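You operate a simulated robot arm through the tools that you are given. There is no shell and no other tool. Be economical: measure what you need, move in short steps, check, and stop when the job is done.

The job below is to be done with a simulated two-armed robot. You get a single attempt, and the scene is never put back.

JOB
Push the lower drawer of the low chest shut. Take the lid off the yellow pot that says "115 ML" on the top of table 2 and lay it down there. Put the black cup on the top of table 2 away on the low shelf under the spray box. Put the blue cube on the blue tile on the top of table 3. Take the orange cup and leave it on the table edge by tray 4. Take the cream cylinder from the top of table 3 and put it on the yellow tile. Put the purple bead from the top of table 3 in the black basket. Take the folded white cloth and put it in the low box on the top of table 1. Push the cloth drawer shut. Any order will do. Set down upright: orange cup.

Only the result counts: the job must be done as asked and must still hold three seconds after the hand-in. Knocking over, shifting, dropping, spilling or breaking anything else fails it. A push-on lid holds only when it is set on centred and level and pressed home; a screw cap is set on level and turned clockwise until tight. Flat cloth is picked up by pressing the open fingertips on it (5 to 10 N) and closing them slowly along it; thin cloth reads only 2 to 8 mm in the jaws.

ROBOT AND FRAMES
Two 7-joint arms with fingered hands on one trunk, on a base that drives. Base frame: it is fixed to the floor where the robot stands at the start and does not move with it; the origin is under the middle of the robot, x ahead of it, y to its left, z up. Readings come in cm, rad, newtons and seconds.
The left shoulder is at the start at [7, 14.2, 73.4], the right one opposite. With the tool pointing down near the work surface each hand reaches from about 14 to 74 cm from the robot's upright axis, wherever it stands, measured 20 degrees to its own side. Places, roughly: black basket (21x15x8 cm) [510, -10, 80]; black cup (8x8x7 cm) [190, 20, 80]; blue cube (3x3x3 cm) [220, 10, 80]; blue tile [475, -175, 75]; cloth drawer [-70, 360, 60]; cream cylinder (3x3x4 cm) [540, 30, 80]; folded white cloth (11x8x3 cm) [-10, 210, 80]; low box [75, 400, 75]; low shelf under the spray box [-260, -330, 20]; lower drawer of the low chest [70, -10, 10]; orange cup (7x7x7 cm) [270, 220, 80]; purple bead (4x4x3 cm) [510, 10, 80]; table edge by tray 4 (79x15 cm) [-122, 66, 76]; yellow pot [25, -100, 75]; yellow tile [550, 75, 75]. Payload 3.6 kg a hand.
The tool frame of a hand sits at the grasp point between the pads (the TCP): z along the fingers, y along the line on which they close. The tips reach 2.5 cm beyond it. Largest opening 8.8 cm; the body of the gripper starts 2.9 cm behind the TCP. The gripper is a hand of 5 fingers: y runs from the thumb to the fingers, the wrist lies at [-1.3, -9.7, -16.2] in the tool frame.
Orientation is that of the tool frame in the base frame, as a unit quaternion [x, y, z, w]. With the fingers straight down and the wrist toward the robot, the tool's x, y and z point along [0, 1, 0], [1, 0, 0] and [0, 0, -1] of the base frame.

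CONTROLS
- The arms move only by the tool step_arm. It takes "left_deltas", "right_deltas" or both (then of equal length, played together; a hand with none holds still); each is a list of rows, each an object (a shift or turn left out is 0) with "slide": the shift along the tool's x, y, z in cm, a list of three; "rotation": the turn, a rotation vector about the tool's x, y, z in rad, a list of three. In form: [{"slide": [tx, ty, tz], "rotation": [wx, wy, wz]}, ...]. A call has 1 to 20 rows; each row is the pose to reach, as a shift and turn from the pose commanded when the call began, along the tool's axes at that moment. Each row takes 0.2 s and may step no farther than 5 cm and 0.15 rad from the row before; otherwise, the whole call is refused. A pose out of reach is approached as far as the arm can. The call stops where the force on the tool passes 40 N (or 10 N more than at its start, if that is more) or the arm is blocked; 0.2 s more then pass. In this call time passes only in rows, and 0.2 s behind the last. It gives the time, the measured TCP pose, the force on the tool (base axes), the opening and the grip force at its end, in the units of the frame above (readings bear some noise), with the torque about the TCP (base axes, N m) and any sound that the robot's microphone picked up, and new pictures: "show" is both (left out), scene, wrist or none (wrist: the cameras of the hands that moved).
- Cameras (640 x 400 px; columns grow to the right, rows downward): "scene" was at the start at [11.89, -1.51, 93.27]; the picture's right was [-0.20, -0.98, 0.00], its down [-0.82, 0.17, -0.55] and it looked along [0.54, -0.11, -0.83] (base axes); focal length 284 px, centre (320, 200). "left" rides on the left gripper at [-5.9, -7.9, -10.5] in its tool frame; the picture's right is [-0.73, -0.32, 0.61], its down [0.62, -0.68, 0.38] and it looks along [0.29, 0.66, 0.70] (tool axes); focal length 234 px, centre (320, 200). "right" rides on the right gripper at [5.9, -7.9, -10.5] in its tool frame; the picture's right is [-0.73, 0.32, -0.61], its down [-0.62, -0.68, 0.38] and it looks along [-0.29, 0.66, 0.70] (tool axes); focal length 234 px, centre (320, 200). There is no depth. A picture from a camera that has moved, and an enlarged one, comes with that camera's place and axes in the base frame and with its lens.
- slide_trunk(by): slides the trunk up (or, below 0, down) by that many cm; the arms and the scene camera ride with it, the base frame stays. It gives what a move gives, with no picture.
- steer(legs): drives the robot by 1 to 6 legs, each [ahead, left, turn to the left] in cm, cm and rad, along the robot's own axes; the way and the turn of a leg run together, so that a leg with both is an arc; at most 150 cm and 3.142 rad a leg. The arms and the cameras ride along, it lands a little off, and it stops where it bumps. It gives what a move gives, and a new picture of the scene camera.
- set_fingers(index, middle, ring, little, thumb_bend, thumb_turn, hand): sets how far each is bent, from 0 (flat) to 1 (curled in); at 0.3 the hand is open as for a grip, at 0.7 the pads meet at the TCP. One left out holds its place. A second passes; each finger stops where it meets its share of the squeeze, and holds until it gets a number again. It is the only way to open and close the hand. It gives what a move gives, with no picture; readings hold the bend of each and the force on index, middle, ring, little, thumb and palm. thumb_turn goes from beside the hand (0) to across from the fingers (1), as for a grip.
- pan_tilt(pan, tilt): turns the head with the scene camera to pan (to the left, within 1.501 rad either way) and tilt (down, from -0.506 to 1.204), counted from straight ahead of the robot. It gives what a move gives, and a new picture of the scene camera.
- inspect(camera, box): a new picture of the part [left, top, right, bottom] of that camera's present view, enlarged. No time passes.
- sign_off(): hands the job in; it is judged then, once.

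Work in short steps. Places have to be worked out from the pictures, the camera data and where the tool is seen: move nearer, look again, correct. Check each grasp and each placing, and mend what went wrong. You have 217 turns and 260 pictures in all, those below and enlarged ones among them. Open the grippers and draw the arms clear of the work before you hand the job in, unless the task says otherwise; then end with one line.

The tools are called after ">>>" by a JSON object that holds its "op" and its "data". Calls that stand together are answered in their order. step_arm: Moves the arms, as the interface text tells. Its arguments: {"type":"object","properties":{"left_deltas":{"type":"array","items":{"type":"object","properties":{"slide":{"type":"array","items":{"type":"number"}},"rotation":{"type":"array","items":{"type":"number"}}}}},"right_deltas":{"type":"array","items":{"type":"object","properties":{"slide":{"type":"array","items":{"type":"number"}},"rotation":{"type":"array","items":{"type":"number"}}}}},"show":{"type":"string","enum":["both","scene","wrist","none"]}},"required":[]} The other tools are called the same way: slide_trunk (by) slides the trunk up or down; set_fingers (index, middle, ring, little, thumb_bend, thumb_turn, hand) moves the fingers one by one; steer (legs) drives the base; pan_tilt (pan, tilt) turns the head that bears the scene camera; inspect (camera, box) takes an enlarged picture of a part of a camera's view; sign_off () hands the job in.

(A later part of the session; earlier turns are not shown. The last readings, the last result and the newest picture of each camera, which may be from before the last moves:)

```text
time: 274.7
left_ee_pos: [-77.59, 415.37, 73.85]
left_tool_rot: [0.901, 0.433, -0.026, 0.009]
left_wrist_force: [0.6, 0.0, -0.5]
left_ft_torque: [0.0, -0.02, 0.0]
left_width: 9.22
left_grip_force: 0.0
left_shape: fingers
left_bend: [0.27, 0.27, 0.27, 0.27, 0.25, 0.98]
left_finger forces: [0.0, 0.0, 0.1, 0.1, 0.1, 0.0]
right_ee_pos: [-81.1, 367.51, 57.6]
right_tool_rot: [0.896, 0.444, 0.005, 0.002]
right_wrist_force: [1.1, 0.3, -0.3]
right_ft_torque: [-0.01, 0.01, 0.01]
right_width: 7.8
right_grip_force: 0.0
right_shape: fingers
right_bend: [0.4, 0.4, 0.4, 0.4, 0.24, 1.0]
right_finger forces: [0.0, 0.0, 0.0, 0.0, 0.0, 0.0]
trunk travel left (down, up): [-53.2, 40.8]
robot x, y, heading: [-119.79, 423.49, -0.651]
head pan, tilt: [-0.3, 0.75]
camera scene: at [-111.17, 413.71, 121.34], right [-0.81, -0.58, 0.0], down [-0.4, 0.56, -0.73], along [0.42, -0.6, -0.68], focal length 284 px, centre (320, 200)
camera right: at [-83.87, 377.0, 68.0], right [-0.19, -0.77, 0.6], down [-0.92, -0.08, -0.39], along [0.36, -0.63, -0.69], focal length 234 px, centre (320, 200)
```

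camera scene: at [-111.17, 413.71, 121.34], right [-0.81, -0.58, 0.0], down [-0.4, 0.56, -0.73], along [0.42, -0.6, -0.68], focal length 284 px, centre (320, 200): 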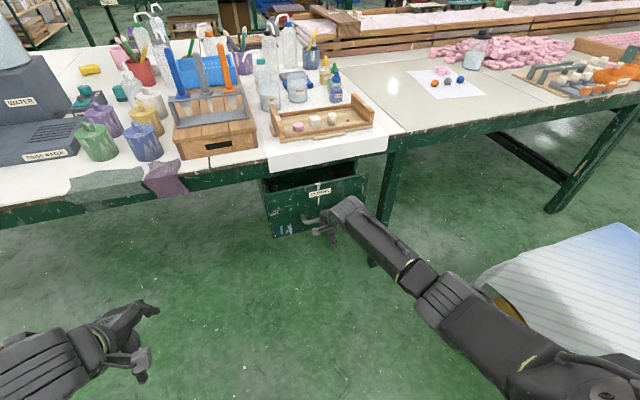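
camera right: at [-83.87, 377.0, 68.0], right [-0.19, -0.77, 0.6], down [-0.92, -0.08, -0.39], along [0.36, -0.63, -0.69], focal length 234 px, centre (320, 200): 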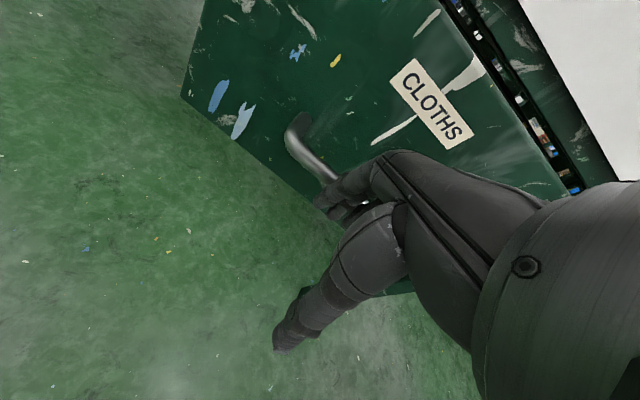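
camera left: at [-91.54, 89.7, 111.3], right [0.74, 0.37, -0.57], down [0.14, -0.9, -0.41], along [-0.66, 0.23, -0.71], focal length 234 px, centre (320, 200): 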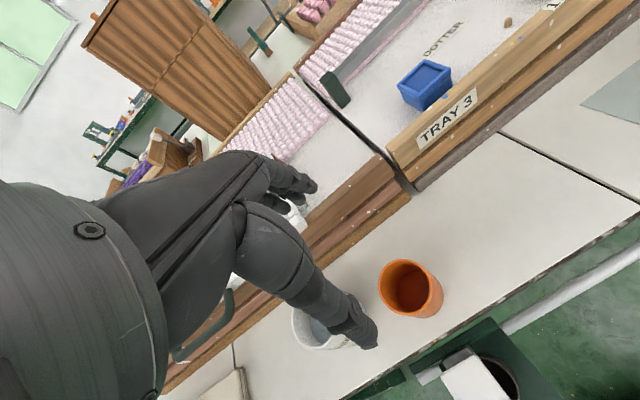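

The drawer is moving in. I keep pushing.

>>> {"op": "step_arm", "data": {"right_deltas": [{"slide": [0, 2, 0]}, {"slide": [0, 4, 0]}, {"slide": [0, 6, 0]}, {"slide": [0, 8, 0]}, {"slide": [0, 10, 0]}, {"slide": [0, 12, 0]}, {"slide": [0, 14, 0]}]}}

```text
time: 276.3
left_ee_pos: [-77.67, 415.41, 73.86]
left_tool_rot: [0.9, 0.435, -0.025, 0.01]
left_wrist_force: [0.2, 0.2, 0.0]
left_ft_torque: [-0.02, -0.02, 0.04]
left_width: 9.2
left_grip_force: 0.0
left_shape: fingers
left_bend: [0.27, 0.27, 0.27, 0.27, 0.25, 0.98]
left_finger forces: [0.1, 0.0, 0.1, 0.0, 0.0, 0.1]
right_ee_pos: [-75.82, 363.35, 58.87]
right_tool_rot: [0.896, 0.445, 0.006, 0.001]
right_wrist_force: [1.0, -0.5, -0.4]
right_ft_torque: [0.0, 0.01, 0.02]
right_width: 7.81
right_grip_force: 0.1
right_shape: fingers
right_bend: [0.4, 0.4, 0.4, 0.4, 0.24, 1.0]
right_finger forces: [0.0, 0.1, 0.1, 0.1, 0.1, 0.0]
right hand out of reach, approached as far as the arm can: row 4, 5, 6, 7
trunk travel left (down, up): [-53.2, 40.8]
robot x, y, heading: [-120.09, 423.72, -0.652]
head pan, tilt: [-0.3, 0.75]
camera scene: at [-111.21, 413.72, 121.35], right [-0.81, -0.58, 0.0], down [-0.4, 0.56, -0.73], along [0.42, -0.6, -0.68], focal length 284 px, centre (320, 200)
camera right: at [-78.7, 372.82, 69.31], right [-0.19, -0.77, 0.6], down [-0.91, -0.08, -0.39], along [0.36, -0.63, -0.69], focal length 234 px, centre (320, 200)
```

scene: 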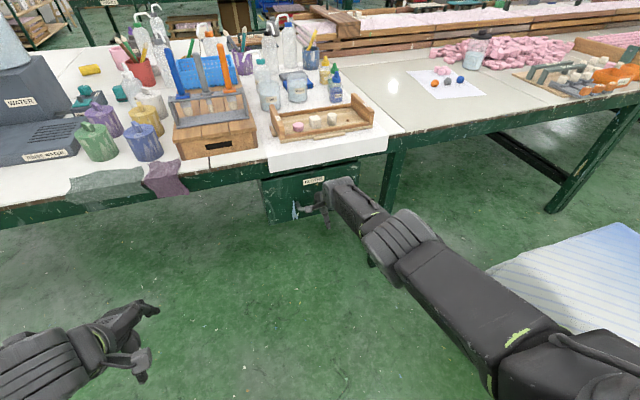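
right: 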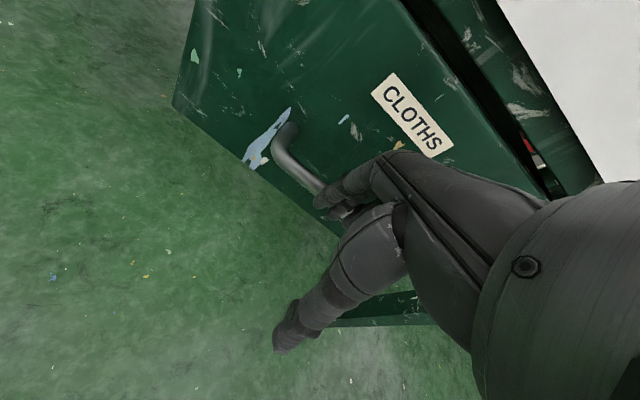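

The arm is at full reach. I pull it back, drive 14 cm closer, and push again.

>>> {"op": "step_arm", "data": {"right_deltas": [{"slide": [0, -4, 0]}, {"slide": [0, -8, 0]}, {"slide": [0, -12, 0]}, {"slide": [0, -16, 0]}], "show": "none"}}

>>> {"op": "steer", "data": {"legs": [[14, 0, 0]]}}

>>> {"op": "step_arm", "data": {"right_deltas": [{"slide": [0, 3, 0.5]}, {"slide": [0, 5, 0.5]}, {"slide": [0, 7, 0.5]}, {"slide": [0, 9, 0.5]}, {"slide": [0, 10.5, 0.5]}, {"slide": [0, 12, 0.5]}, {"slide": [0, 13.5, 0.5]}, {"slide": [0, 15, 0.5]}]}}

```text
time: 277.3
left_ee_pos: [-77.64, 415.45, 73.89]
left_tool_rot: [0.901, 0.434, -0.025, 0.009]
left_wrist_force: [-1.3, -0.7, -0.6]
left_ft_torque: [0.01, 0.0, -0.01]
left_width: 9.2
left_grip_force: 0.1
left_shape: fingers
left_bend: [0.27, 0.27, 0.27, 0.27, 0.25, 0.98]
left_finger forces: [0.0, 0.0, 0.1, 0.0, 0.1, 0.0]
right_ee_pos: [-88.75, 372.86, 58.77]
right_tool_rot: [0.896, 0.444, 0.005, 0.003]
right_wrist_force: [-0.8, 0.2, 0.8]
right_ft_torque: [0.0, 0.0, -0.01]
right_width: 7.8
right_grip_force: 0.0
right_shape: fingers
right_bend: [0.4, 0.4, 0.4, 0.4, 0.24, 1.0]
right_finger forces: [0.1, 0.0, 0.0, 0.1, 0.0, 0.0]
trunk travel left (down, up): [-53.2, 40.8]
robot x, y, heading: [-119.79, 423.62, -0.654]
head pan, tilt: [-0.3, 0.75]
```

```text
time: 278.6
left_ee_pos: [-66.47, 406.91, 73.82]
left_tool_rot: [0.9, 0.434, -0.025, 0.009]
left_wrist_force: [0.8, 0.2, 0.2]
left_ft_torque: [-0.01, -0.01, -0.01]
left_width: 9.19
left_grip_force: 0.0
left_shape: fingers
left_bend: [0.27, 0.27, 0.27, 0.27, 0.25, 0.98]
left_finger forces: [0.0, 0.0, 0.0, 0.0, 0.1, 0.1]
right_ee_pos: [-77.57, 364.56, 58.72]
right_tool_rot: [0.896, 0.445, 0.007, 0.002]
right_wrist_force: [0.7, 0.4, 0.0]
right_ft_torque: [-0.01, 0.04, 0.01]
right_width: 7.84
right_grip_force: 0.0
right_shape: fingers
right_bend: [0.4, 0.4, 0.4, 0.4, 0.24, 1.0]
right_finger forces: [0.0, 0.0, 0.0, 0.0, 0.0, 0.0]
trunk travel left (down, up): [-53.2, 40.8]
robot x, y, heading: [-108.89, 415.21, -0.649]
head pan, tilt: [-0.3, 0.75]
camera scene: at [-100.13, 405.28, 121.33], right [-0.81, -0.58, 0.0], down [-0.4, 0.56, -0.73], along [0.42, -0.59, -0.68], focal length 284 px, centre (320, 200)
```

scene: 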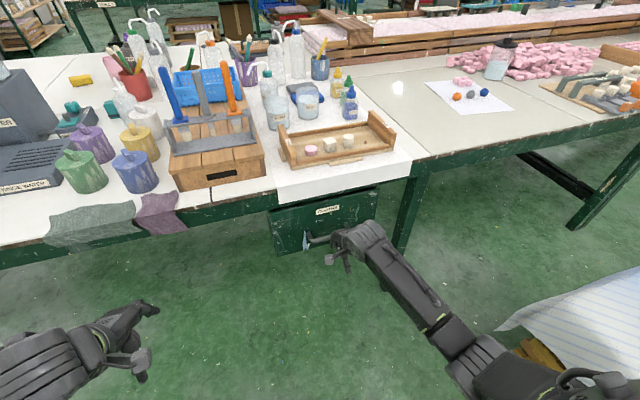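

```text
time: 279.7
left_ee_pos: [-67.06, 407.4, 73.95]
left_tool_rot: [0.901, 0.434, -0.025, 0.012]
left_wrist_force: [0.7, -0.2, -0.7]
left_ft_torque: [0.0, 0.02, -0.03]
left_width: 9.18
left_grip_force: 0.1
left_shape: fingers
left_bend: [0.27, 0.27, 0.27, 0.27, 0.25, 0.98]
left_finger forces: [0.0, 0.1, 0.1, 0.0, 0.0, 0.1]
right_ee_pos: [-70.57, 359.38, 58.84]
right_tool_rot: [0.896, 0.444, 0.007, 0.006]
right_wrist_force: [-19.2, 18.0, 17.5]
right_ft_torque: [0.08, -0.13, -0.39]
right_width: 3.96
right_grip_force: 20.9
right_shape: fingers
right_bend: [0.7, 0.75, 0.52, 0.41, 0.24, 1.0]
right_finger forces: [12.2, 14.9, 13.5, 1.0, 0.0, 0.1]
trunk travel left (down, up): [-53.2, 40.8]
robot x, y, heading: [-109.35, 415.47, -0.651]
head pan, tilt: [-0.3, 0.75]
stopped in row 5 (right hand): the force on the tool passed its limit at 62 N (the readings are from after the stop); the commanded pose is now the measured one
camera scene: at [-100.73, 405.85, 121.44], right [-0.81, -0.58, 0.0], down [-0.39, 0.55, -0.73], along [0.43, -0.6, -0.68], focal length 284 px, centre (320, 200)
camera right: at [-73.55, 368.81, 69.18], right [-0.19, -0.77, 0.61], down [-0.91, -0.08, -0.4], along [0.36, -0.63, -0.69], focal length 234 px, centre (320, 200)
```

scene: 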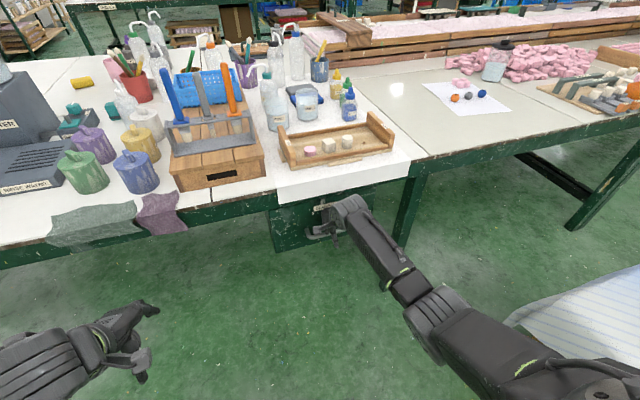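
right: 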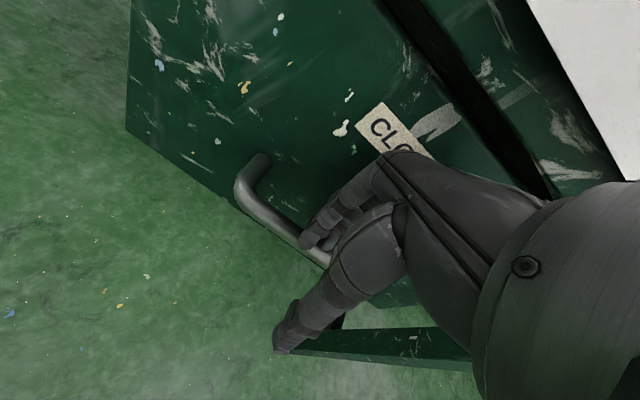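

It stopped at 62 N. I back off and inspect whether the drawer is flush.

>>> {"op": "step_arm", "data": {"right_deltas": [{"slide": [0, -3, 0]}, {"slide": [0, -7, 0]}, {"slide": [0, -11, 0]}, {"slide": [0, -15, 0]}], "show": "wrist"}}

>>> {"op": "inspect", "data": {"camera": "scene", "box": [240, 150, 440, 275]}}

```text
time: 280.7
left_ee_pos: [-66.79, 407.19, 74.0]
left_tool_rot: [0.9, 0.434, -0.024, 0.009]
left_wrist_force: [-0.8, 0.1, -1.1]
left_ft_torque: [0.0, 0.01, -0.01]
left_width: 9.21
left_grip_force: 0.2
left_shape: fingers
left_bend: [0.27, 0.27, 0.27, 0.27, 0.25, 0.98]
left_finger forces: [0.0, 0.0, 0.0, 0.0, 0.0, 0.0]
right_ee_pos: [-82.63, 368.56, 58.42]
right_tool_rot: [0.896, 0.444, 0.007, 0.004]
right_wrist_force: [-3.1, -3.4, 14.0]
right_ft_torque: [-0.75, -0.35, -0.13]
right_width: 7.52
right_grip_force: 8.9
right_shape: fingers
right_bend: [0.43, 0.43, 0.28, 0.4, 0.24, 1.0]
right_finger forces: [2.0, 3.8, 11.6, 0.0, 0.0, 0.0]
trunk travel left (down, up): [-53.2, 40.8]
robot x, y, heading: [-109.22, 414.99, -0.653]
head pan, tilt: [-0.3, 0.75]
camera right: at [-85.4, 377.99, 68.77], right [-0.19, -0.77, 0.61], down [-0.91, -0.08, -0.4], along [0.36, -0.63, -0.69], focal length 234 px, centre (320, 200)
```

right: 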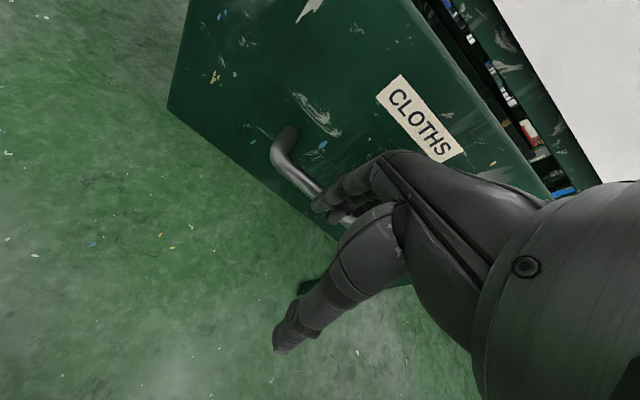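

```text
3.20 times, centred on (340, 212) of scene
camera zoom: at [-100.48, 405.54, 121.39], right [-0.81, -0.58, 0.0], down [-0.39, 0.55, -0.73], along [0.43, -0.6, -0.68], focal length 908 px, centre (256, 160)
```

zoom: 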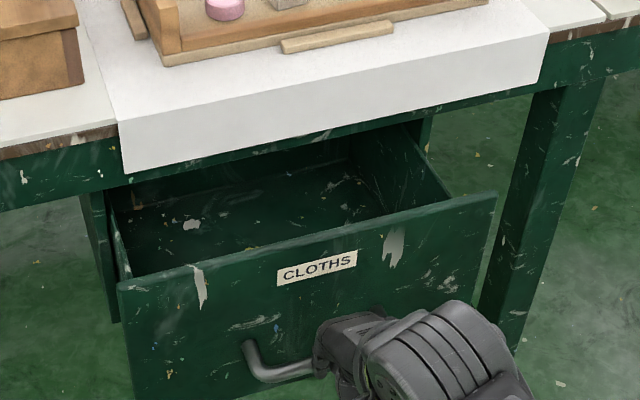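

The fingers hooked behind the handle and pulled the drawer open again. I lift straight up to unhook, then make a fist for pushing.

>>> {"op": "step_arm", "data": {"right_deltas": [{"slide": [0, 1, -1]}, {"slide": [0, 1.5, -4]}, {"slide": [0, 1.5, -8]}, {"slide": [0, 1.5, -11]}, {"slide": [0, -2, -11]}, {"slide": [0, -6, -11]}], "show": "none"}}

>>> {"op": "set_fingers", "data": {"hand": "right", "index": 1.0, "middle": 1.0, "ring": 1.0, "little": 1.0, "thumb_bend": 0.6, "thumb_turn": 0.0}}

>>> {"op": "inspect", "data": {"camera": "scene", "box": [240, 150, 440, 275]}}

>>> {"op": "inspect", "data": {"camera": "right", "box": [0, 0, 640, 400]}}

```text
time: 282.1
left_ee_pos: [-66.66, 407.06, 73.78]
left_tool_rot: [0.901, 0.433, -0.025, 0.009]
left_wrist_force: [-0.8, 0.1, -0.6]
left_ft_torque: [0.03, 0.0, 0.02]
left_width: 9.17
left_grip_force: 0.0
left_shape: fingers
left_bend: [0.27, 0.27, 0.27, 0.27, 0.25, 0.98]
left_finger forces: [0.0, 0.1, 0.1, 0.0, 0.0, 0.1]
right_ee_pos: [-87.38, 371.93, 69.18]
right_tool_rot: [0.896, 0.444, 0.008, 0.002]
right_wrist_force: [0.1, -0.1, 0.2]
right_ft_torque: [0.0, 0.0, 0.01]
right_width: 7.81
right_grip_force: 0.0
right_shape: fingers
right_bend: [0.4, 0.4, 0.4, 0.4, 0.24, 1.0]
right_finger forces: [0.1, 0.1, 0.0, 0.0, 0.1, 0.0]
trunk travel left (down, up): [-53.2, 40.8]
robot x, y, heading: [-109.73, 415.53, -0.649]
head pan, tilt: [-0.3, 0.75]
```

```text
time: 283.1
left_ee_pos: [-66.65, 407.01, 73.7]
left_tool_rot: [0.9, 0.435, -0.025, 0.009]
left_wrist_force: [-0.2, -0.1, -0.1]
left_ft_torque: [0.02, 0.03, -0.01]
left_width: 9.19
left_grip_force: 0.1
left_shape: fingers
left_bend: [0.27, 0.27, 0.27, 0.27, 0.25, 0.98]
left_finger forces: [0.0, 0.1, 0.0, 0.1, 0.1, 0.0]
right_ee_pos: [-87.33, 371.87, 69.19]
right_tool_rot: [0.896, 0.444, 0.007, 0.003]
right_wrist_force: [-0.4, -0.6, 0.1]
right_ft_torque: [0.02, 0.01, 0.03]
right_width: 6.32
right_grip_force: 0.0
right_shape: fingers
right_bend: [1.0, 1.0, 1.0, 1.0, 0.6, 0.0]
right_finger forces: [0.0, 0.1, 0.1, 0.0, 0.0, 0.0]
trunk travel left (down, up): [-53.2, 40.8]
robot x, y, heading: [-108.66, 415.69, -0.652]
head pan, tilt: [-0.3, 0.75]
```

```text
3.20 times, centred on (340, 212) of scene
camera zoom: at [-100.28, 405.37, 121.35], right [-0.81, -0.58, 0.0], down [-0.4, 0.56, -0.73], along [0.42, -0.6, -0.68], focal length 908 px, centre (256, 160)
```

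zoom: 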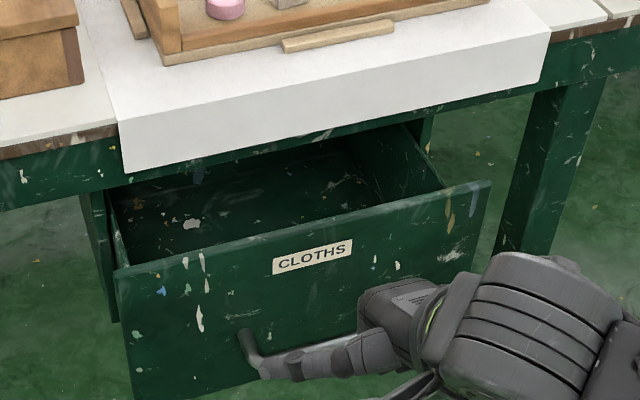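

```text
1.00 times, centred on (320, 200) of right (not enlarged: the box is as wide or as high as the picture)
camera zoom: at [-90.09, 381.4, 79.52], right [-0.19, -0.77, 0.6], down [-0.91, -0.08, -0.4], along [0.36, -0.63, -0.69], focal length 234 px, centre (320, 200)
```

zoom: 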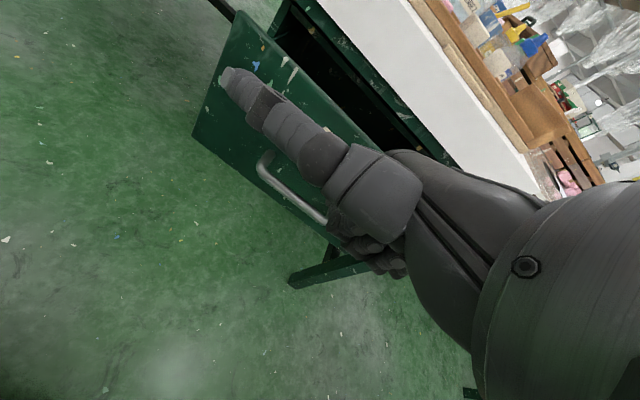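

Unhooked. I tuck the thumb, lower the fist to handle height, and push.

>>> {"op": "set_fingers", "data": {"hand": "right", "thumb_turn": 1, "thumb_bend": 0.9}}

>>> {"op": "step_arm", "data": {"right_deltas": [{"slide": [0, -1, 4]}, {"slide": [0, -1, 8]}, {"slide": [0, -1, 11]}, {"slide": [0, 1, 11]}, {"slide": [0, 3, 11]}, {"slide": [0, 5, 11]}, {"slide": [0, 7, 11]}, {"slide": [0, 9, 11]}, {"slide": [0, 11, 11]}, {"slide": [0, 13, 11]}, {"slide": [0, 15, 11]}, {"slide": [0, 17, 11]}, {"slide": [0, 19, 11]}, {"slide": [0, 21, 11]}]}}

```text
time: 284.1
left_ee_pos: [-66.69, 407.12, 73.82]
left_tool_rot: [0.901, 0.434, -0.024, 0.009]
left_wrist_force: [1.0, -0.2, -0.4]
left_ft_torque: [0.02, 0.0, 0.0]
left_width: 9.22
left_grip_force: 0.0
left_shape: fingers
left_bend: [0.27, 0.27, 0.27, 0.27, 0.25, 0.98]
left_finger forces: [0.0, 0.1, 0.0, 0.0, 0.1, 0.1]
right_ee_pos: [-87.27, 371.98, 69.08]
right_tool_rot: [0.896, 0.444, 0.007, 0.002]
right_wrist_force: [-0.2, 0.3, -0.8]
right_ft_torque: [0.01, -0.02, -0.01]
right_width: 2.9
right_grip_force: 0.0
right_shape: fingers
right_bend: [1.0, 1.0, 1.0, 1.0, 0.87, 0.95]
right_finger forces: [0.0, 0.1, 0.1, 0.0, 0.0, 0.0]
trunk travel left (down, up): [-53.2, 40.8]
robot x, y, heading: [-109.09, 415.27, -0.65]
head pan, tilt: [-0.3, 0.75]
```

```text
time: 287.1
left_ee_pos: [-66.62, 407.04, 73.79]
left_tool_rot: [0.9, 0.434, -0.026, 0.009]
left_wrist_force: [-0.3, 0.1, 1.0]
left_ft_torque: [-0.03, 0.01, -0.03]
left_width: 9.19
left_grip_force: 0.0
left_shape: fingers
left_bend: [0.27, 0.27, 0.27, 0.27, 0.25, 0.98]
left_finger forces: [0.1, 0.1, 0.0, 0.0, 0.1, 0.0]
right_ee_pos: [-70.62, 359.09, 58.2]
right_tool_rot: [0.896, 0.444, 0.006, 0.003]
right_wrist_force: [0.2, -0.2, 0.5]
right_ft_torque: [0.02, 0.0, -0.04]
right_width: 2.91
right_grip_force: 0.0
right_shape: fingers
right_bend: [1.0, 1.0, 1.0, 1.0, 0.87, 0.95]
right_finger forces: [0.0, 0.0, 0.0, 0.0, 0.0, 0.1]
trunk travel left (down, up): [-53.2, 40.8]
robot x, y, heading: [-109.06, 415.07, -0.655]
head pan, tilt: [-0.3, 0.75]
camera scene: at [-100.23, 405.36, 121.35], right [-0.81, -0.58, 0.0], down [-0.4, 0.56, -0.73], along [0.42, -0.6, -0.68], focal length 284 px, centre (320, 200)
camera right: at [-73.43, 368.51, 68.67], right [-0.19, -0.77, 0.6], down [-0.91, -0.08, -0.4], along [0.36, -0.63, -0.69], focal length 234 px, centre (320, 200)
```

scene: 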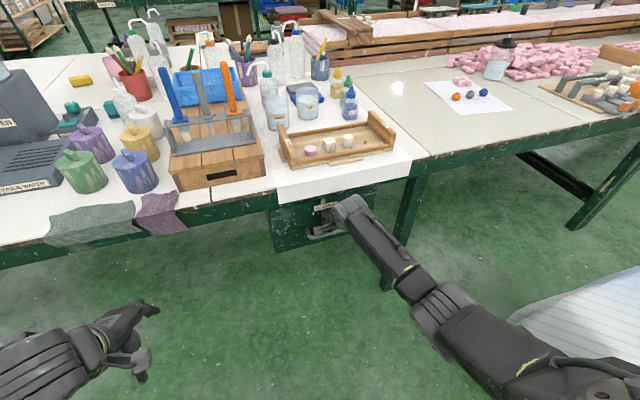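
right: 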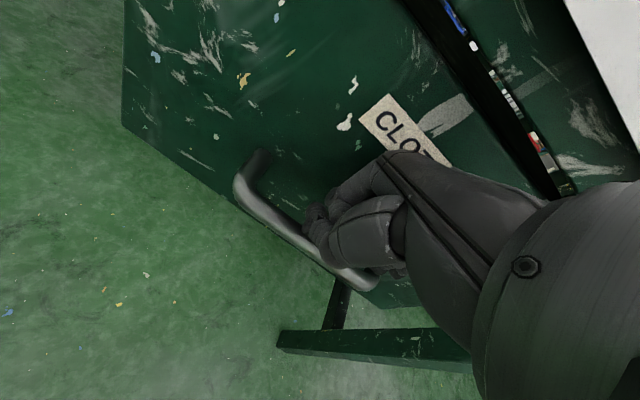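

The fist is moving it in and no hooking is visible. I continue until it resists.

>>> {"op": "step_arm", "data": {"right_deltas": [{"slide": [0, 1.5, 0]}, {"slide": [0, 3, 0]}, {"slide": [0, 4.5, 0]}, {"slide": [0, 6, 0]}, {"slide": [0, 7.5, 0]}, {"slide": [0, 9, 0]}]}}

```text
time: 287.5
left_ee_pos: [-66.61, 407.11, 73.82]
left_tool_rot: [0.901, 0.433, -0.025, 0.011]
left_wrist_force: [0.0, -0.6, 0.3]
left_ft_torque: [0.02, 0.01, -0.02]
left_width: 9.16
left_grip_force: 0.0
left_shape: fingers
left_bend: [0.27, 0.27, 0.27, 0.27, 0.25, 0.98]
left_finger forces: [0.0, 0.0, 0.1, 0.1, 0.1, 0.1]
right_ee_pos: [-70.14, 358.7, 58.12]
right_tool_rot: [0.896, 0.445, 0.004, 0.0]
right_wrist_force: [-12.5, 12.9, 6.4]
right_ft_torque: [-0.8, -0.82, -0.07]
right_width: 2.92
right_grip_force: 8.4
right_shape: fingers
right_bend: [1.0, 1.0, 1.0, 1.0, 0.87, 0.95]
right_finger forces: [0.0, 17.8, 0.0, 0.1, 0.1, 0.0]
trunk travel left (down, up): [-53.2, 40.8]
robot x, y, heading: [-109.4, 415.36, -0.653]
head pan, tilt: [-0.3, 0.75]
stopped in row 1 (right hand): the force on the tool passed its limit at 56 N (the readings are from after the stop); the commanded pose is now the measured one
camera scene: at [-100.4, 405.5, 121.38], right [-0.82, -0.58, 0.0], down [-0.39, 0.56, -0.73], along [0.42, -0.6, -0.68], focal length 284 px, centre (320, 200)
camera right: at [-72.86, 368.1, 68.64], right [-0.19, -0.78, 0.6], down [-0.92, -0.08, -0.39], along [0.35, -0.63, -0.7], focal length 234 px, centre (320, 200)
```

scene: 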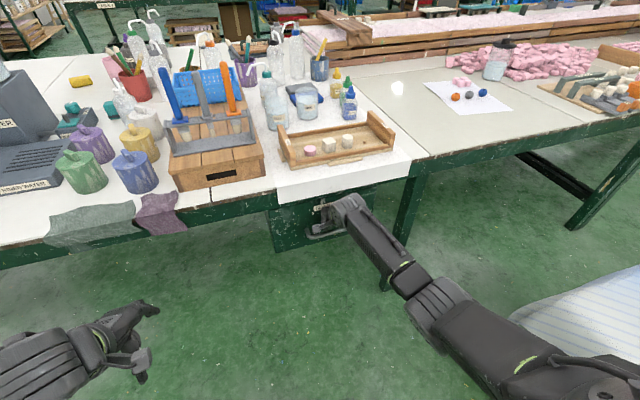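
right: 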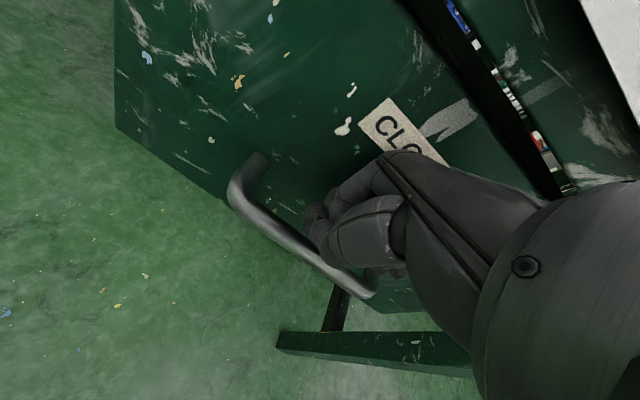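

A hard stop at 56 N. I lift straight up and retreat to avoid the handle, then inspect.

>>> {"op": "step_arm", "data": {"right_deltas": [{"slide": [0, -0.5, -2]}, {"slide": [0, -0.8, -5]}, {"slide": [0, -1, -8]}, {"slide": [0, -4, -9]}, {"slide": [0, -8, -9]}, {"slide": [0, -12, -9]}], "show": "none"}}

>>> {"op": "inspect", "data": {"camera": "scene", "box": [240, 150, 440, 275]}}

>>> {"op": "inspect", "data": {"camera": "right", "box": [0, 0, 640, 400]}}

```text
time: 288.2
left_ee_pos: [-66.75, 407.18, 73.82]
left_tool_rot: [0.901, 0.433, -0.025, 0.009]
left_wrist_force: [0.3, 0.0, -0.3]
left_ft_torque: [0.0, -0.02, -0.02]
left_width: 9.21
left_grip_force: 0.1
left_shape: fingers
left_bend: [0.27, 0.27, 0.27, 0.27, 0.25, 0.98]
left_finger forces: [0.0, 0.0, 0.0, 0.1, 0.0, 0.0]
right_ee_pos: [-70.98, 359.6, 62.66]
right_tool_rot: [0.896, 0.444, -0.003, -0.012]
right_wrist_force: [-5.2, 1.8, -5.6]
right_ft_torque: [0.03, -0.1, -0.06]
right_width: 2.91
right_grip_force: 3.6
right_shape: fingers
right_bend: [1.0, 1.0, 1.0, 1.0, 0.87, 0.95]
right_finger forces: [0.0, 0.1, 0.0, 0.0, 0.1, 6.9]
trunk travel left (down, up): [-53.2, 40.8]
robot x, y, heading: [-109.01, 415.22, -0.652]
head pan, tilt: [-0.3, 0.75]
stopped in row 3 (right hand): the force on the tool passed its limit at 57 N (the readings are from after the stop); the commanded pose is now the measured one
```

```text
3.20 times, centred on (340, 212) of scene
camera zoom: at [-100.32, 405.37, 121.35], right [-0.81, -0.58, 0.0], down [-0.4, 0.56, -0.73], along [0.42, -0.6, -0.68], focal length 908 px, centre (256, 160)
```

zoom: 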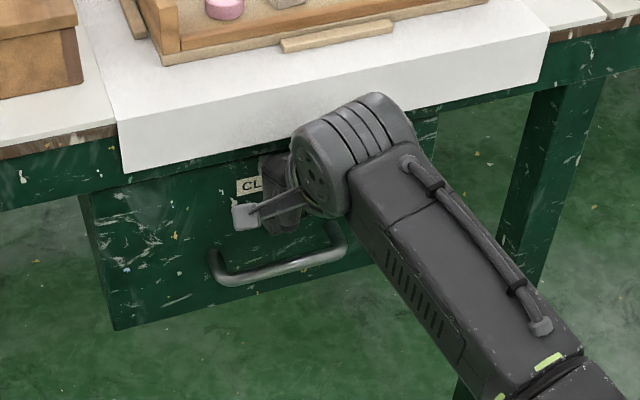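

```text
1.00 times, centred on (320, 200) of right (not enlarged: the box is as wide or as high as the picture)
camera zoom: at [-73.53, 368.76, 73.35], right [-0.17, -0.79, 0.59], down [-0.93, -0.08, -0.37], along [0.34, -0.61, -0.71], focal length 234 px, centre (320, 200)
```

zoom: 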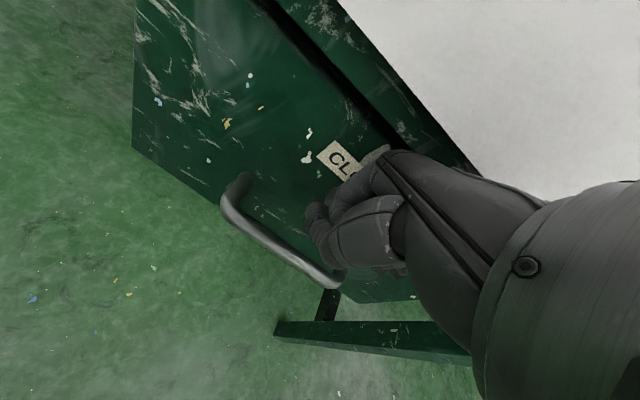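

The knuckles touched the table's overhang while rising, but the fist is now above the handle bar. I retreat straight back.

>>> {"op": "step_arm", "data": {"right_deltas": [{"slide": [0, -1.5, 0]}, {"slide": [0, -3, 0]}, {"slide": [0, -6, 0]}, {"slide": [0, -10, 0]}, {"slide": [0, -14, 0]}], "show": "none"}}

>>> {"op": "inspect", "data": {"camera": "scene", "box": [240, 150, 440, 275]}}

>>> {"op": "inspect", "data": {"camera": "right", "box": [0, 0, 640, 400]}}

```text
time: 289.4
left_ee_pos: [-66.55, 406.96, 73.97]
left_tool_rot: [0.901, 0.434, -0.024, 0.01]
left_wrist_force: [0.8, -0.2, 0.8]
left_ft_torque: [0.0, 0.03, 0.04]
left_width: 9.2
left_grip_force: 0.1
left_shape: fingers
left_bend: [0.27, 0.27, 0.27, 0.27, 0.25, 0.98]
left_finger forces: [0.0, 0.0, 0.0, 0.0, 0.1, 0.1]
right_ee_pos: [-82.01, 367.91, 63.12]
right_tool_rot: [0.896, 0.445, -0.001, -0.01]
right_wrist_force: [-1.3, 0.6, 1.4]
right_ft_torque: [-0.02, -0.01, 0.0]
right_width: 2.89
right_grip_force: 0.1
right_shape: fingers
right_bend: [1.0, 1.0, 1.0, 1.0, 0.87, 0.95]
right_finger forces: [0.0, 0.0, 0.0, 0.0, 0.1, 0.0]
trunk travel left (down, up): [-53.2, 40.8]
robot x, y, heading: [-108.82, 414.98, -0.655]
head pan, tilt: [-0.3, 0.75]
```

```text
3.20 times, centred on (340, 212) of scene
camera zoom: at [-100.36, 405.41, 121.36], right [-0.81, -0.58, 0.0], down [-0.4, 0.56, -0.73], along [0.42, -0.6, -0.68], focal length 908 px, centre (256, 160)
```

zoom: 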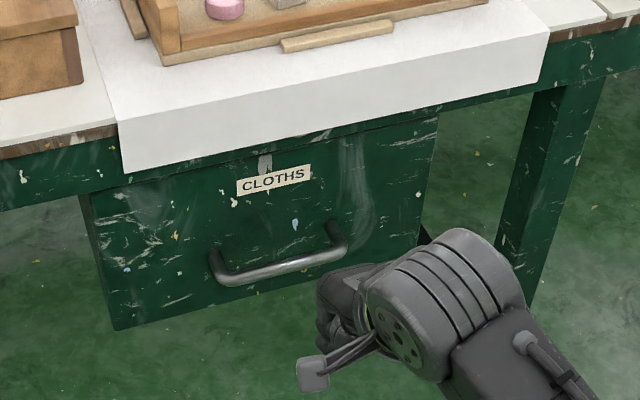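

```text
1.00 times, centred on (320, 200) of right (not enlarged: the box is as wide or as high as the picture)
camera zoom: at [-84.55, 377.25, 73.77], right [-0.17, -0.78, 0.6], down [-0.92, -0.08, -0.37], along [0.34, -0.62, -0.71], focal length 234 px, centre (320, 200)
```

zoom: 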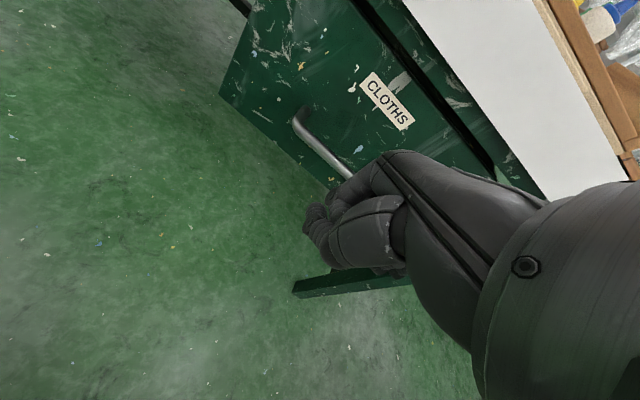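

The cloth drawer is now shut flush. I raise the trunk, open the hand, and drive back round the table end toward the rear of table 2.

>>> {"op": "steer", "data": {"legs": [[-33, 0, 0]]}}

>>> {"op": "slide_trunk", "data": {"by": 38}}

>>> {"op": "set_fingers", "data": {"hand": "right", "index": 0.3, "middle": 0.3, "ring": 0.3, "little": 0.3, "thumb_bend": 0.3, "thumb_turn": 1}}

>>> {"op": "steer", "data": {"legs": [[0, 105, 0], [0, 100, 0], [140, 0, 0]]}}

```text
time: 291.6
left_ee_pos: [-93.04, 427.07, 73.79]
left_tool_rot: [0.901, 0.432, -0.024, 0.008]
left_wrist_force: [-0.1, 0.2, 0.1]
left_ft_torque: [-0.02, -0.02, -0.05]
left_width: 9.19
left_grip_force: 0.0
left_shape: fingers
left_bend: [0.27, 0.27, 0.27, 0.27, 0.25, 0.98]
left_finger forces: [0.0, 0.0, 0.0, 0.0, 0.1, 0.0]
right_ee_pos: [-108.45, 387.98, 63.17]
right_tool_rot: [0.897, 0.443, -0.002, -0.011]
right_wrist_force: [-0.1, -0.1, 0.7]
right_ft_torque: [-0.03, -0.03, 0.01]
right_width: 2.88
right_grip_force: 0.0
right_shape: fingers
right_bend: [1.0, 1.0, 1.0, 1.0, 0.87, 0.95]
right_finger forces: [0.0, 0.0, 0.0, 0.0, 0.0, 0.0]
trunk travel left (down, up): [-53.2, 40.8]
robot x, y, heading: [-135.14, 435.38, -0.659]
head pan, tilt: [-0.3, 0.75]
camera scene: at [-126.64, 425.53, 121.36], right [-0.82, -0.58, 0.0], down [-0.39, 0.56, -0.73], along [0.42, -0.6, -0.68], focal length 284 px, centre (320, 200)
```

scene: 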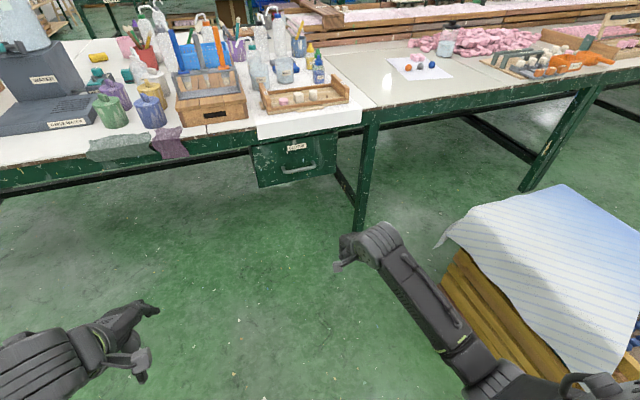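

```text
time: 295.2
left_ee_pos: [-93.0, 427.03, 111.79]
left_tool_rot: [0.902, 0.432, -0.025, 0.009]
left_wrist_force: [-1.2, -0.4, 0.7]
left_ft_torque: [-0.02, 0.0, 0.02]
left_width: 9.21
left_grip_force: 0.0
left_shape: fingers
left_bend: [0.27, 0.27, 0.27, 0.27, 0.25, 0.98]
left_finger forces: [0.0, 0.0, 0.0, 0.0, 0.0, 0.0]
right_ee_pos: [-108.4, 387.84, 101.05]
right_tool_rot: [0.896, 0.443, -0.002, -0.011]
right_wrist_force: [0.7, 0.2, 0.1]
right_ft_torque: [0.03, 0.02, 0.0]
right_width: 2.91
right_grip_force: 0.0
right_shape: fingers
right_bend: [1.0, 1.0, 1.0, 1.0, 0.87, 0.95]
right_finger forces: [0.1, 0.1, 0.0, 0.1, 0.1, 0.0]
trunk travel left (down, up): [-91.2, 2.8]
robot x, y, heading: [-135.43, 435.35, -0.653]
head pan, tilt: [-0.3, 0.75]
```

```text
time: 296.2
left_ee_pos: [-92.97, 427.04, 111.86]
left_tool_rot: [0.902, 0.431, -0.025, 0.009]
left_wrist_force: [-0.2, 0.6, -0.2]
left_ft_torque: [0.03, 0.0, 0.0]
left_width: 9.2
left_grip_force: 0.1
left_shape: fingers
left_bend: [0.27, 0.27, 0.27, 0.27, 0.25, 0.98]
left_finger forces: [0.0, 0.1, 0.0, 0.0, 0.1, 0.0]
right_ee_pos: [-108.4, 388.13, 101.04]
right_tool_rot: [0.897, 0.441, -0.003, -0.01]
right_wrist_force: [0.0, -0.2, 0.0]
right_ft_torque: [0.0, -0.01, -0.05]
right_width: 8.48
right_grip_force: 0.1
right_shape: fingers
right_bend: [0.3, 0.3, 0.3, 0.3, 0.3, 0.98]
right_finger forces: [0.0, 0.0, 0.0, 0.1, 0.1, 0.1]
trunk travel left (down, up): [-91.2, 2.8]
robot x, y, heading: [-135.07, 435.3, -0.658]
head pan, tilt: [-0.3, 0.75]
```

```text
time: 313.0
left_ee_pos: [140.16, 502.88, 111.77]
left_tool_rot: [0.913, 0.407, -0.025, 0.007]
left_wrist_force: [-0.2, -0.3, 0.3]
left_ft_torque: [0.02, -0.02, 0.02]
left_width: 9.21
left_grip_force: 0.1
left_shape: fingers
left_bend: [0.27, 0.27, 0.27, 0.27, 0.25, 0.98]
left_finger forces: [0.0, 0.0, 0.0, 0.1, 0.1, 0.0]
right_ee_pos: [122.36, 464.79, 101.11]
right_tool_rot: [0.909, 0.418, -0.002, -0.01]
right_wrist_force: [0.2, 0.3, -0.2]
right_ft_torque: [0.04, 0.01, -0.01]
right_width: 8.43
right_grip_force: 0.0
right_shape: fingers
right_bend: [0.3, 0.3, 0.3, 0.3, 0.3, 0.98]
right_finger forces: [0.1, 0.0, 0.0, 0.0, 0.0, 0.0]
trunk travel left (down, up): [-91.2, 2.8]
robot x, y, heading: [98.29, 513.81, -0.712]
head pan, tilt: [-0.3, 0.75]
camera scene: at [106.4, 503.28, 159.36], right [-0.85, -0.53, 0.0], down [-0.36, 0.58, -0.73], along [0.39, -0.62, -0.68], focal length 284 px, centre (320, 200)
```

scene: 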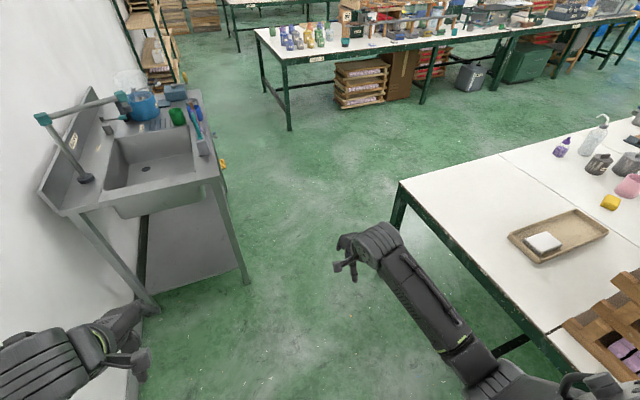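

The way through is visible: sink on the left, table 1's corner on the right. I straighten, shift right, and drive through the gap past table 2's left end.

>>> {"op": "steer", "data": {"legs": [[0, 0, 0.06], [0, -27, 0], [140, 0, 0]]}}

```text
time: 321.8
left_ee_pos: [234.22, 401.74, 111.88]
left_tool_rot: [0.899, 0.437, -0.025, 0.009]
left_wrist_force: [-0.8, -0.6, -0.1]
left_ft_torque: [-0.02, 0.0, 0.0]
left_width: 9.21
left_grip_force: 0.2
left_shape: fingers
left_bend: [0.27, 0.27, 0.27, 0.27, 0.25, 0.98]
left_finger forces: [0.0, 0.0, 0.0, 0.0, 0.0, 0.0]
right_ee_pos: [219.16, 362.58, 101.17]
right_tool_rot: [0.894, 0.448, -0.002, -0.011]
right_wrist_force: [0.0, -0.4, -0.3]
right_ft_torque: [0.02, 0.01, -0.02]
right_width: 8.44
right_grip_force: 0.1
right_shape: fingers
right_bend: [0.3, 0.3, 0.3, 0.3, 0.3, 0.98]
right_finger forces: [0.0, 0.0, 0.0, 0.1, 0.0, 0.0]
trunk travel left (down, up): [-91.2, 2.8]
robot x, y, heading: [191.67, 409.52, -0.645]
head pan, tilt: [-0.3, 0.75]
camera scene: at [200.57, 399.84, 159.36], right [-0.81, -0.59, 0.0], down [-0.4, 0.55, -0.73], along [0.43, -0.59, -0.68], focal length 284 px, centre (320, 200)
```

scene: 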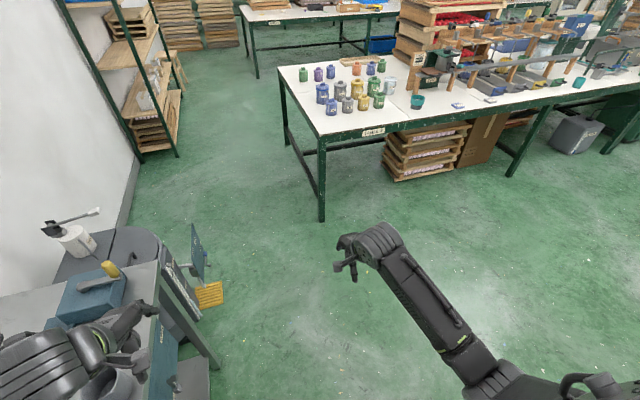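

Clear on both sides. I continue straight through to the back side of table 2.

>>> {"op": "steer", "data": {"legs": [[0, -4, 0], [148, 0, 0], [145, 0, 0]]}}

>>> {"op": "pan_tilt", "data": {"pan": -1.3, "tilt": 0.45}}

```text
time: 336.1
left_ee_pos: [455.75, 217.41, 111.71]
left_tool_rot: [0.911, 0.41, -0.026, 0.009]
left_wrist_force: [-0.1, 0.8, -0.2]
left_ft_torque: [-0.01, 0.04, -0.01]
left_width: 9.2
left_grip_force: 0.1
left_shape: fingers
left_bend: [0.27, 0.27, 0.27, 0.27, 0.25, 0.98]
left_finger forces: [0.0, 0.0, 0.1, 0.1, 0.0, 0.1]
right_ee_pos: [438.39, 179.15, 101.1]
right_tool_rot: [0.907, 0.42, -0.003, -0.011]
right_wrist_force: [-0.5, -0.2, 0.6]
right_ft_torque: [-0.02, -0.01, -0.02]
right_width: 8.45
right_grip_force: 0.0
right_shape: fingers
right_bend: [0.3, 0.3, 0.3, 0.3, 0.3, 0.98]
right_finger forces: [0.0, 0.1, 0.0, 0.0, 0.1, 0.1]
trunk travel left (down, up): [-91.2, 2.8]
robot x, y, heading: [414.04, 227.83, -0.701]
head pan, tilt: [-0.3, 0.75]
camera scene: at [422.07, 217.44, 159.36], right [-0.84, -0.54, 0.0], down [-0.37, 0.58, -0.73], along [0.39, -0.62, -0.68], focal length 284 px, centre (320, 200)
```

scene: 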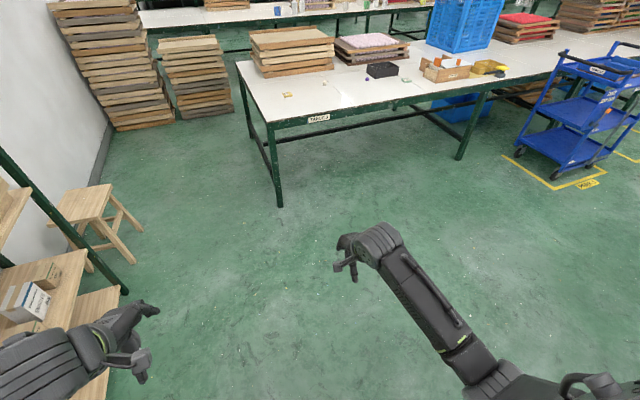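

```text
time: 337.4
left_ee_pos: [455.8, 217.33, 111.81]
left_tool_rot: [0.912, 0.41, -0.026, 0.009]
left_wrist_force: [0.0, 0.0, 0.5]
left_ft_torque: [0.01, -0.04, 0.0]
left_width: 9.19
left_grip_force: 0.0
left_shape: fingers
left_bend: [0.27, 0.27, 0.27, 0.27, 0.25, 0.98]
left_finger forces: [0.1, 0.1, 0.1, 0.0, 0.0, 0.0]
right_ee_pos: [438.37, 179.05, 101.0]
right_tool_rot: [0.907, 0.421, -0.002, -0.012]
right_wrist_force: [0.6, 0.5, -0.8]
right_ft_torque: [0.03, 0.02, 0.01]
right_width: 8.43
right_grip_force: 0.0
right_shape: fingers
right_bend: [0.3, 0.3, 0.3, 0.3, 0.3, 0.98]
right_finger forces: [0.1, 0.1, 0.0, 0.0, 0.0, 0.0]
trunk travel left (down, up): [-91.2, 2.8]
robot x, y, heading: [413.84, 228.11, -0.697]
head pan, tilt: [-1.3, 0.45]
camera scene: at [413.81, 216.05, 161.99], right [-0.91, 0.42, 0.0], down [0.18, 0.4, -0.9], along [-0.38, -0.82, -0.44], focal length 284 px, centre (320, 200)
```

scene: 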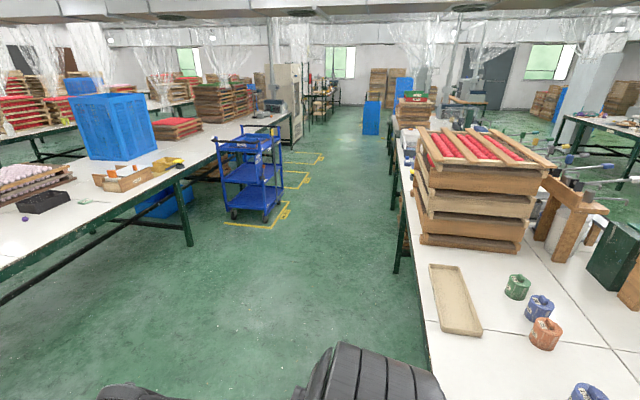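

I am behind table 2; table 3 with the bead is ahead. I drive up to table 3's front edge and look.

>>> {"op": "steer", "data": {"legs": [[0, 0, 0.045], [0, -85, 0], [100, 0, 0]]}}

>>> {"op": "slide_trunk", "data": {"by": -12}}

>>> {"op": "pan_tilt", "data": {"pan": 0.0, "tilt": 0.65}}

```text
time: 339.4
left_ee_pos: [449.88, 210.35, 111.86]
left_tool_rot: [0.906, 0.423, -0.025, 0.01]
left_wrist_force: [-1.6, -0.4, 0.4]
left_ft_torque: [-0.02, -0.04, 0.02]
left_width: 9.19
left_grip_force: 0.1
left_shape: fingers
left_bend: [0.27, 0.27, 0.27, 0.27, 0.25, 0.98]
left_finger forces: [0.0, 0.0, 0.0, 0.0, 0.1, 0.1]
right_ee_pos: [433.6, 171.62, 101.21]
right_tool_rot: [0.901, 0.433, 0.0, -0.01]
right_wrist_force: [-0.2, 0.2, 0.2]
right_ft_torque: [0.03, 0.01, -0.02]
right_width: 8.45
right_grip_force: 0.1
right_shape: fingers
right_bend: [0.3, 0.3, 0.3, 0.3, 0.3, 0.98]
right_finger forces: [0.0, 0.0, 0.1, 0.1, 0.0, 0.0]
trunk travel left (down, up): [-91.2, 2.8]
robot x, y, heading: [407.97, 219.62, -0.671]
head pan, tilt: [-1.3, 0.45]
stopped in leg 2: the robot was blocked; the commanded pose is now the measured one
camera scene: at [407.83, 207.82, 162.0], right [-0.92, 0.39, 0.0], down [0.17, 0.4, -0.9], along [-0.35, -0.83, -0.44], focal length 284 px, centre (320, 200)
```

scene: 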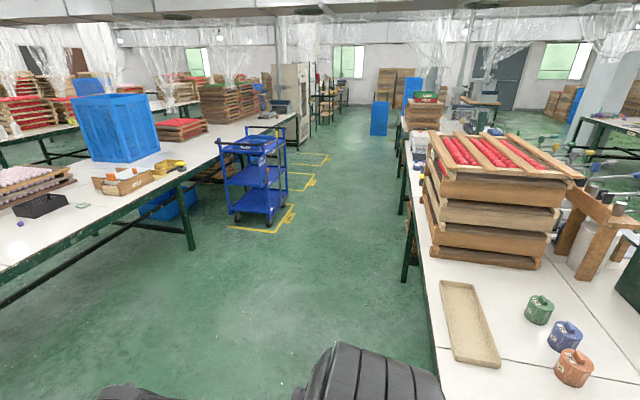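

```text
time: 340.9
left_ee_pos: [450.15, 210.36, 99.79]
left_tool_rot: [0.906, 0.423, -0.025, 0.009]
left_wrist_force: [-0.8, -0.5, 0.7]
left_ft_torque: [-0.03, 0.04, 0.01]
left_width: 9.2
left_grip_force: 0.0
left_shape: fingers
left_bend: [0.27, 0.27, 0.27, 0.27, 0.25, 0.98]
left_finger forces: [0.0, 0.0, 0.0, 0.0, 0.1, 0.0]
right_ee_pos: [433.95, 171.53, 89.08]
right_tool_rot: [0.901, 0.434, -0.002, -0.01]
right_wrist_force: [0.1, -0.2, 0.6]
right_ft_torque: [0.01, 0.0, -0.01]
right_width: 8.49
right_grip_force: 0.0
right_shape: fingers
right_bend: [0.3, 0.3, 0.3, 0.3, 0.3, 0.98]
right_finger forces: [0.1, 0.1, 0.1, 0.0, 0.0, 0.1]
trunk travel left (down, up): [-79.2, 14.8]
robot x, y, heading: [407.76, 219.18, -0.674]
head pan, tilt: [-1.3, 0.45]
```

```text
time: 342.3
left_ee_pos: [450.18, 210.27, 99.82]
left_tool_rot: [0.906, 0.423, -0.024, 0.009]
left_wrist_force: [0.1, -0.3, -0.5]
left_ft_torque: [-0.03, 0.0, -0.03]
left_width: 9.21
left_grip_force: 0.1
left_shape: fingers
left_bend: [0.27, 0.27, 0.27, 0.27, 0.25, 0.98]
left_finger forces: [0.1, 0.0, 0.1, 0.1, 0.1, 0.0]
right_ee_pos: [433.97, 171.49, 89.22]
right_tool_rot: [0.901, 0.433, -0.001, -0.011]
right_wrist_force: [-0.5, -0.7, 0.1]
right_ft_torque: [0.01, 0.0, 0.01]
right_width: 8.44
right_grip_force: 0.0
right_shape: fingers
right_bend: [0.3, 0.3, 0.3, 0.3, 0.3, 0.98]
right_finger forces: [0.1, 0.1, 0.0, 0.0, 0.1, 0.1]
trunk travel left (down, up): [-79.2, 14.8]
robot x, y, heading: [408.14, 219.24, -0.679]
head pan, tilt: [0.0, 0.649]
camera scene: at [418.59, 210.81, 148.21], right [-0.63, -0.78, 0.0], down [-0.47, 0.38, -0.8], along [0.62, -0.5, -0.6], focal length 284 px, centre (320, 200)
```

scene: 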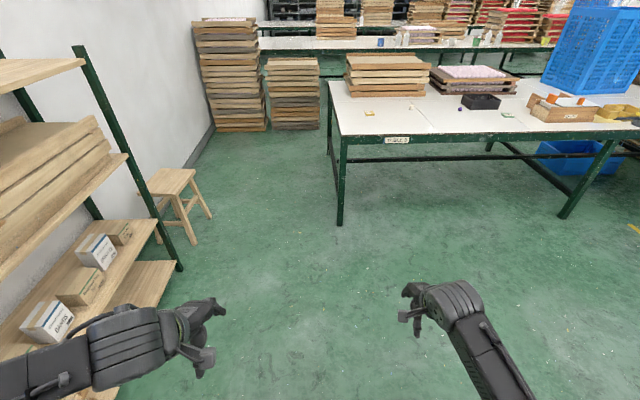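

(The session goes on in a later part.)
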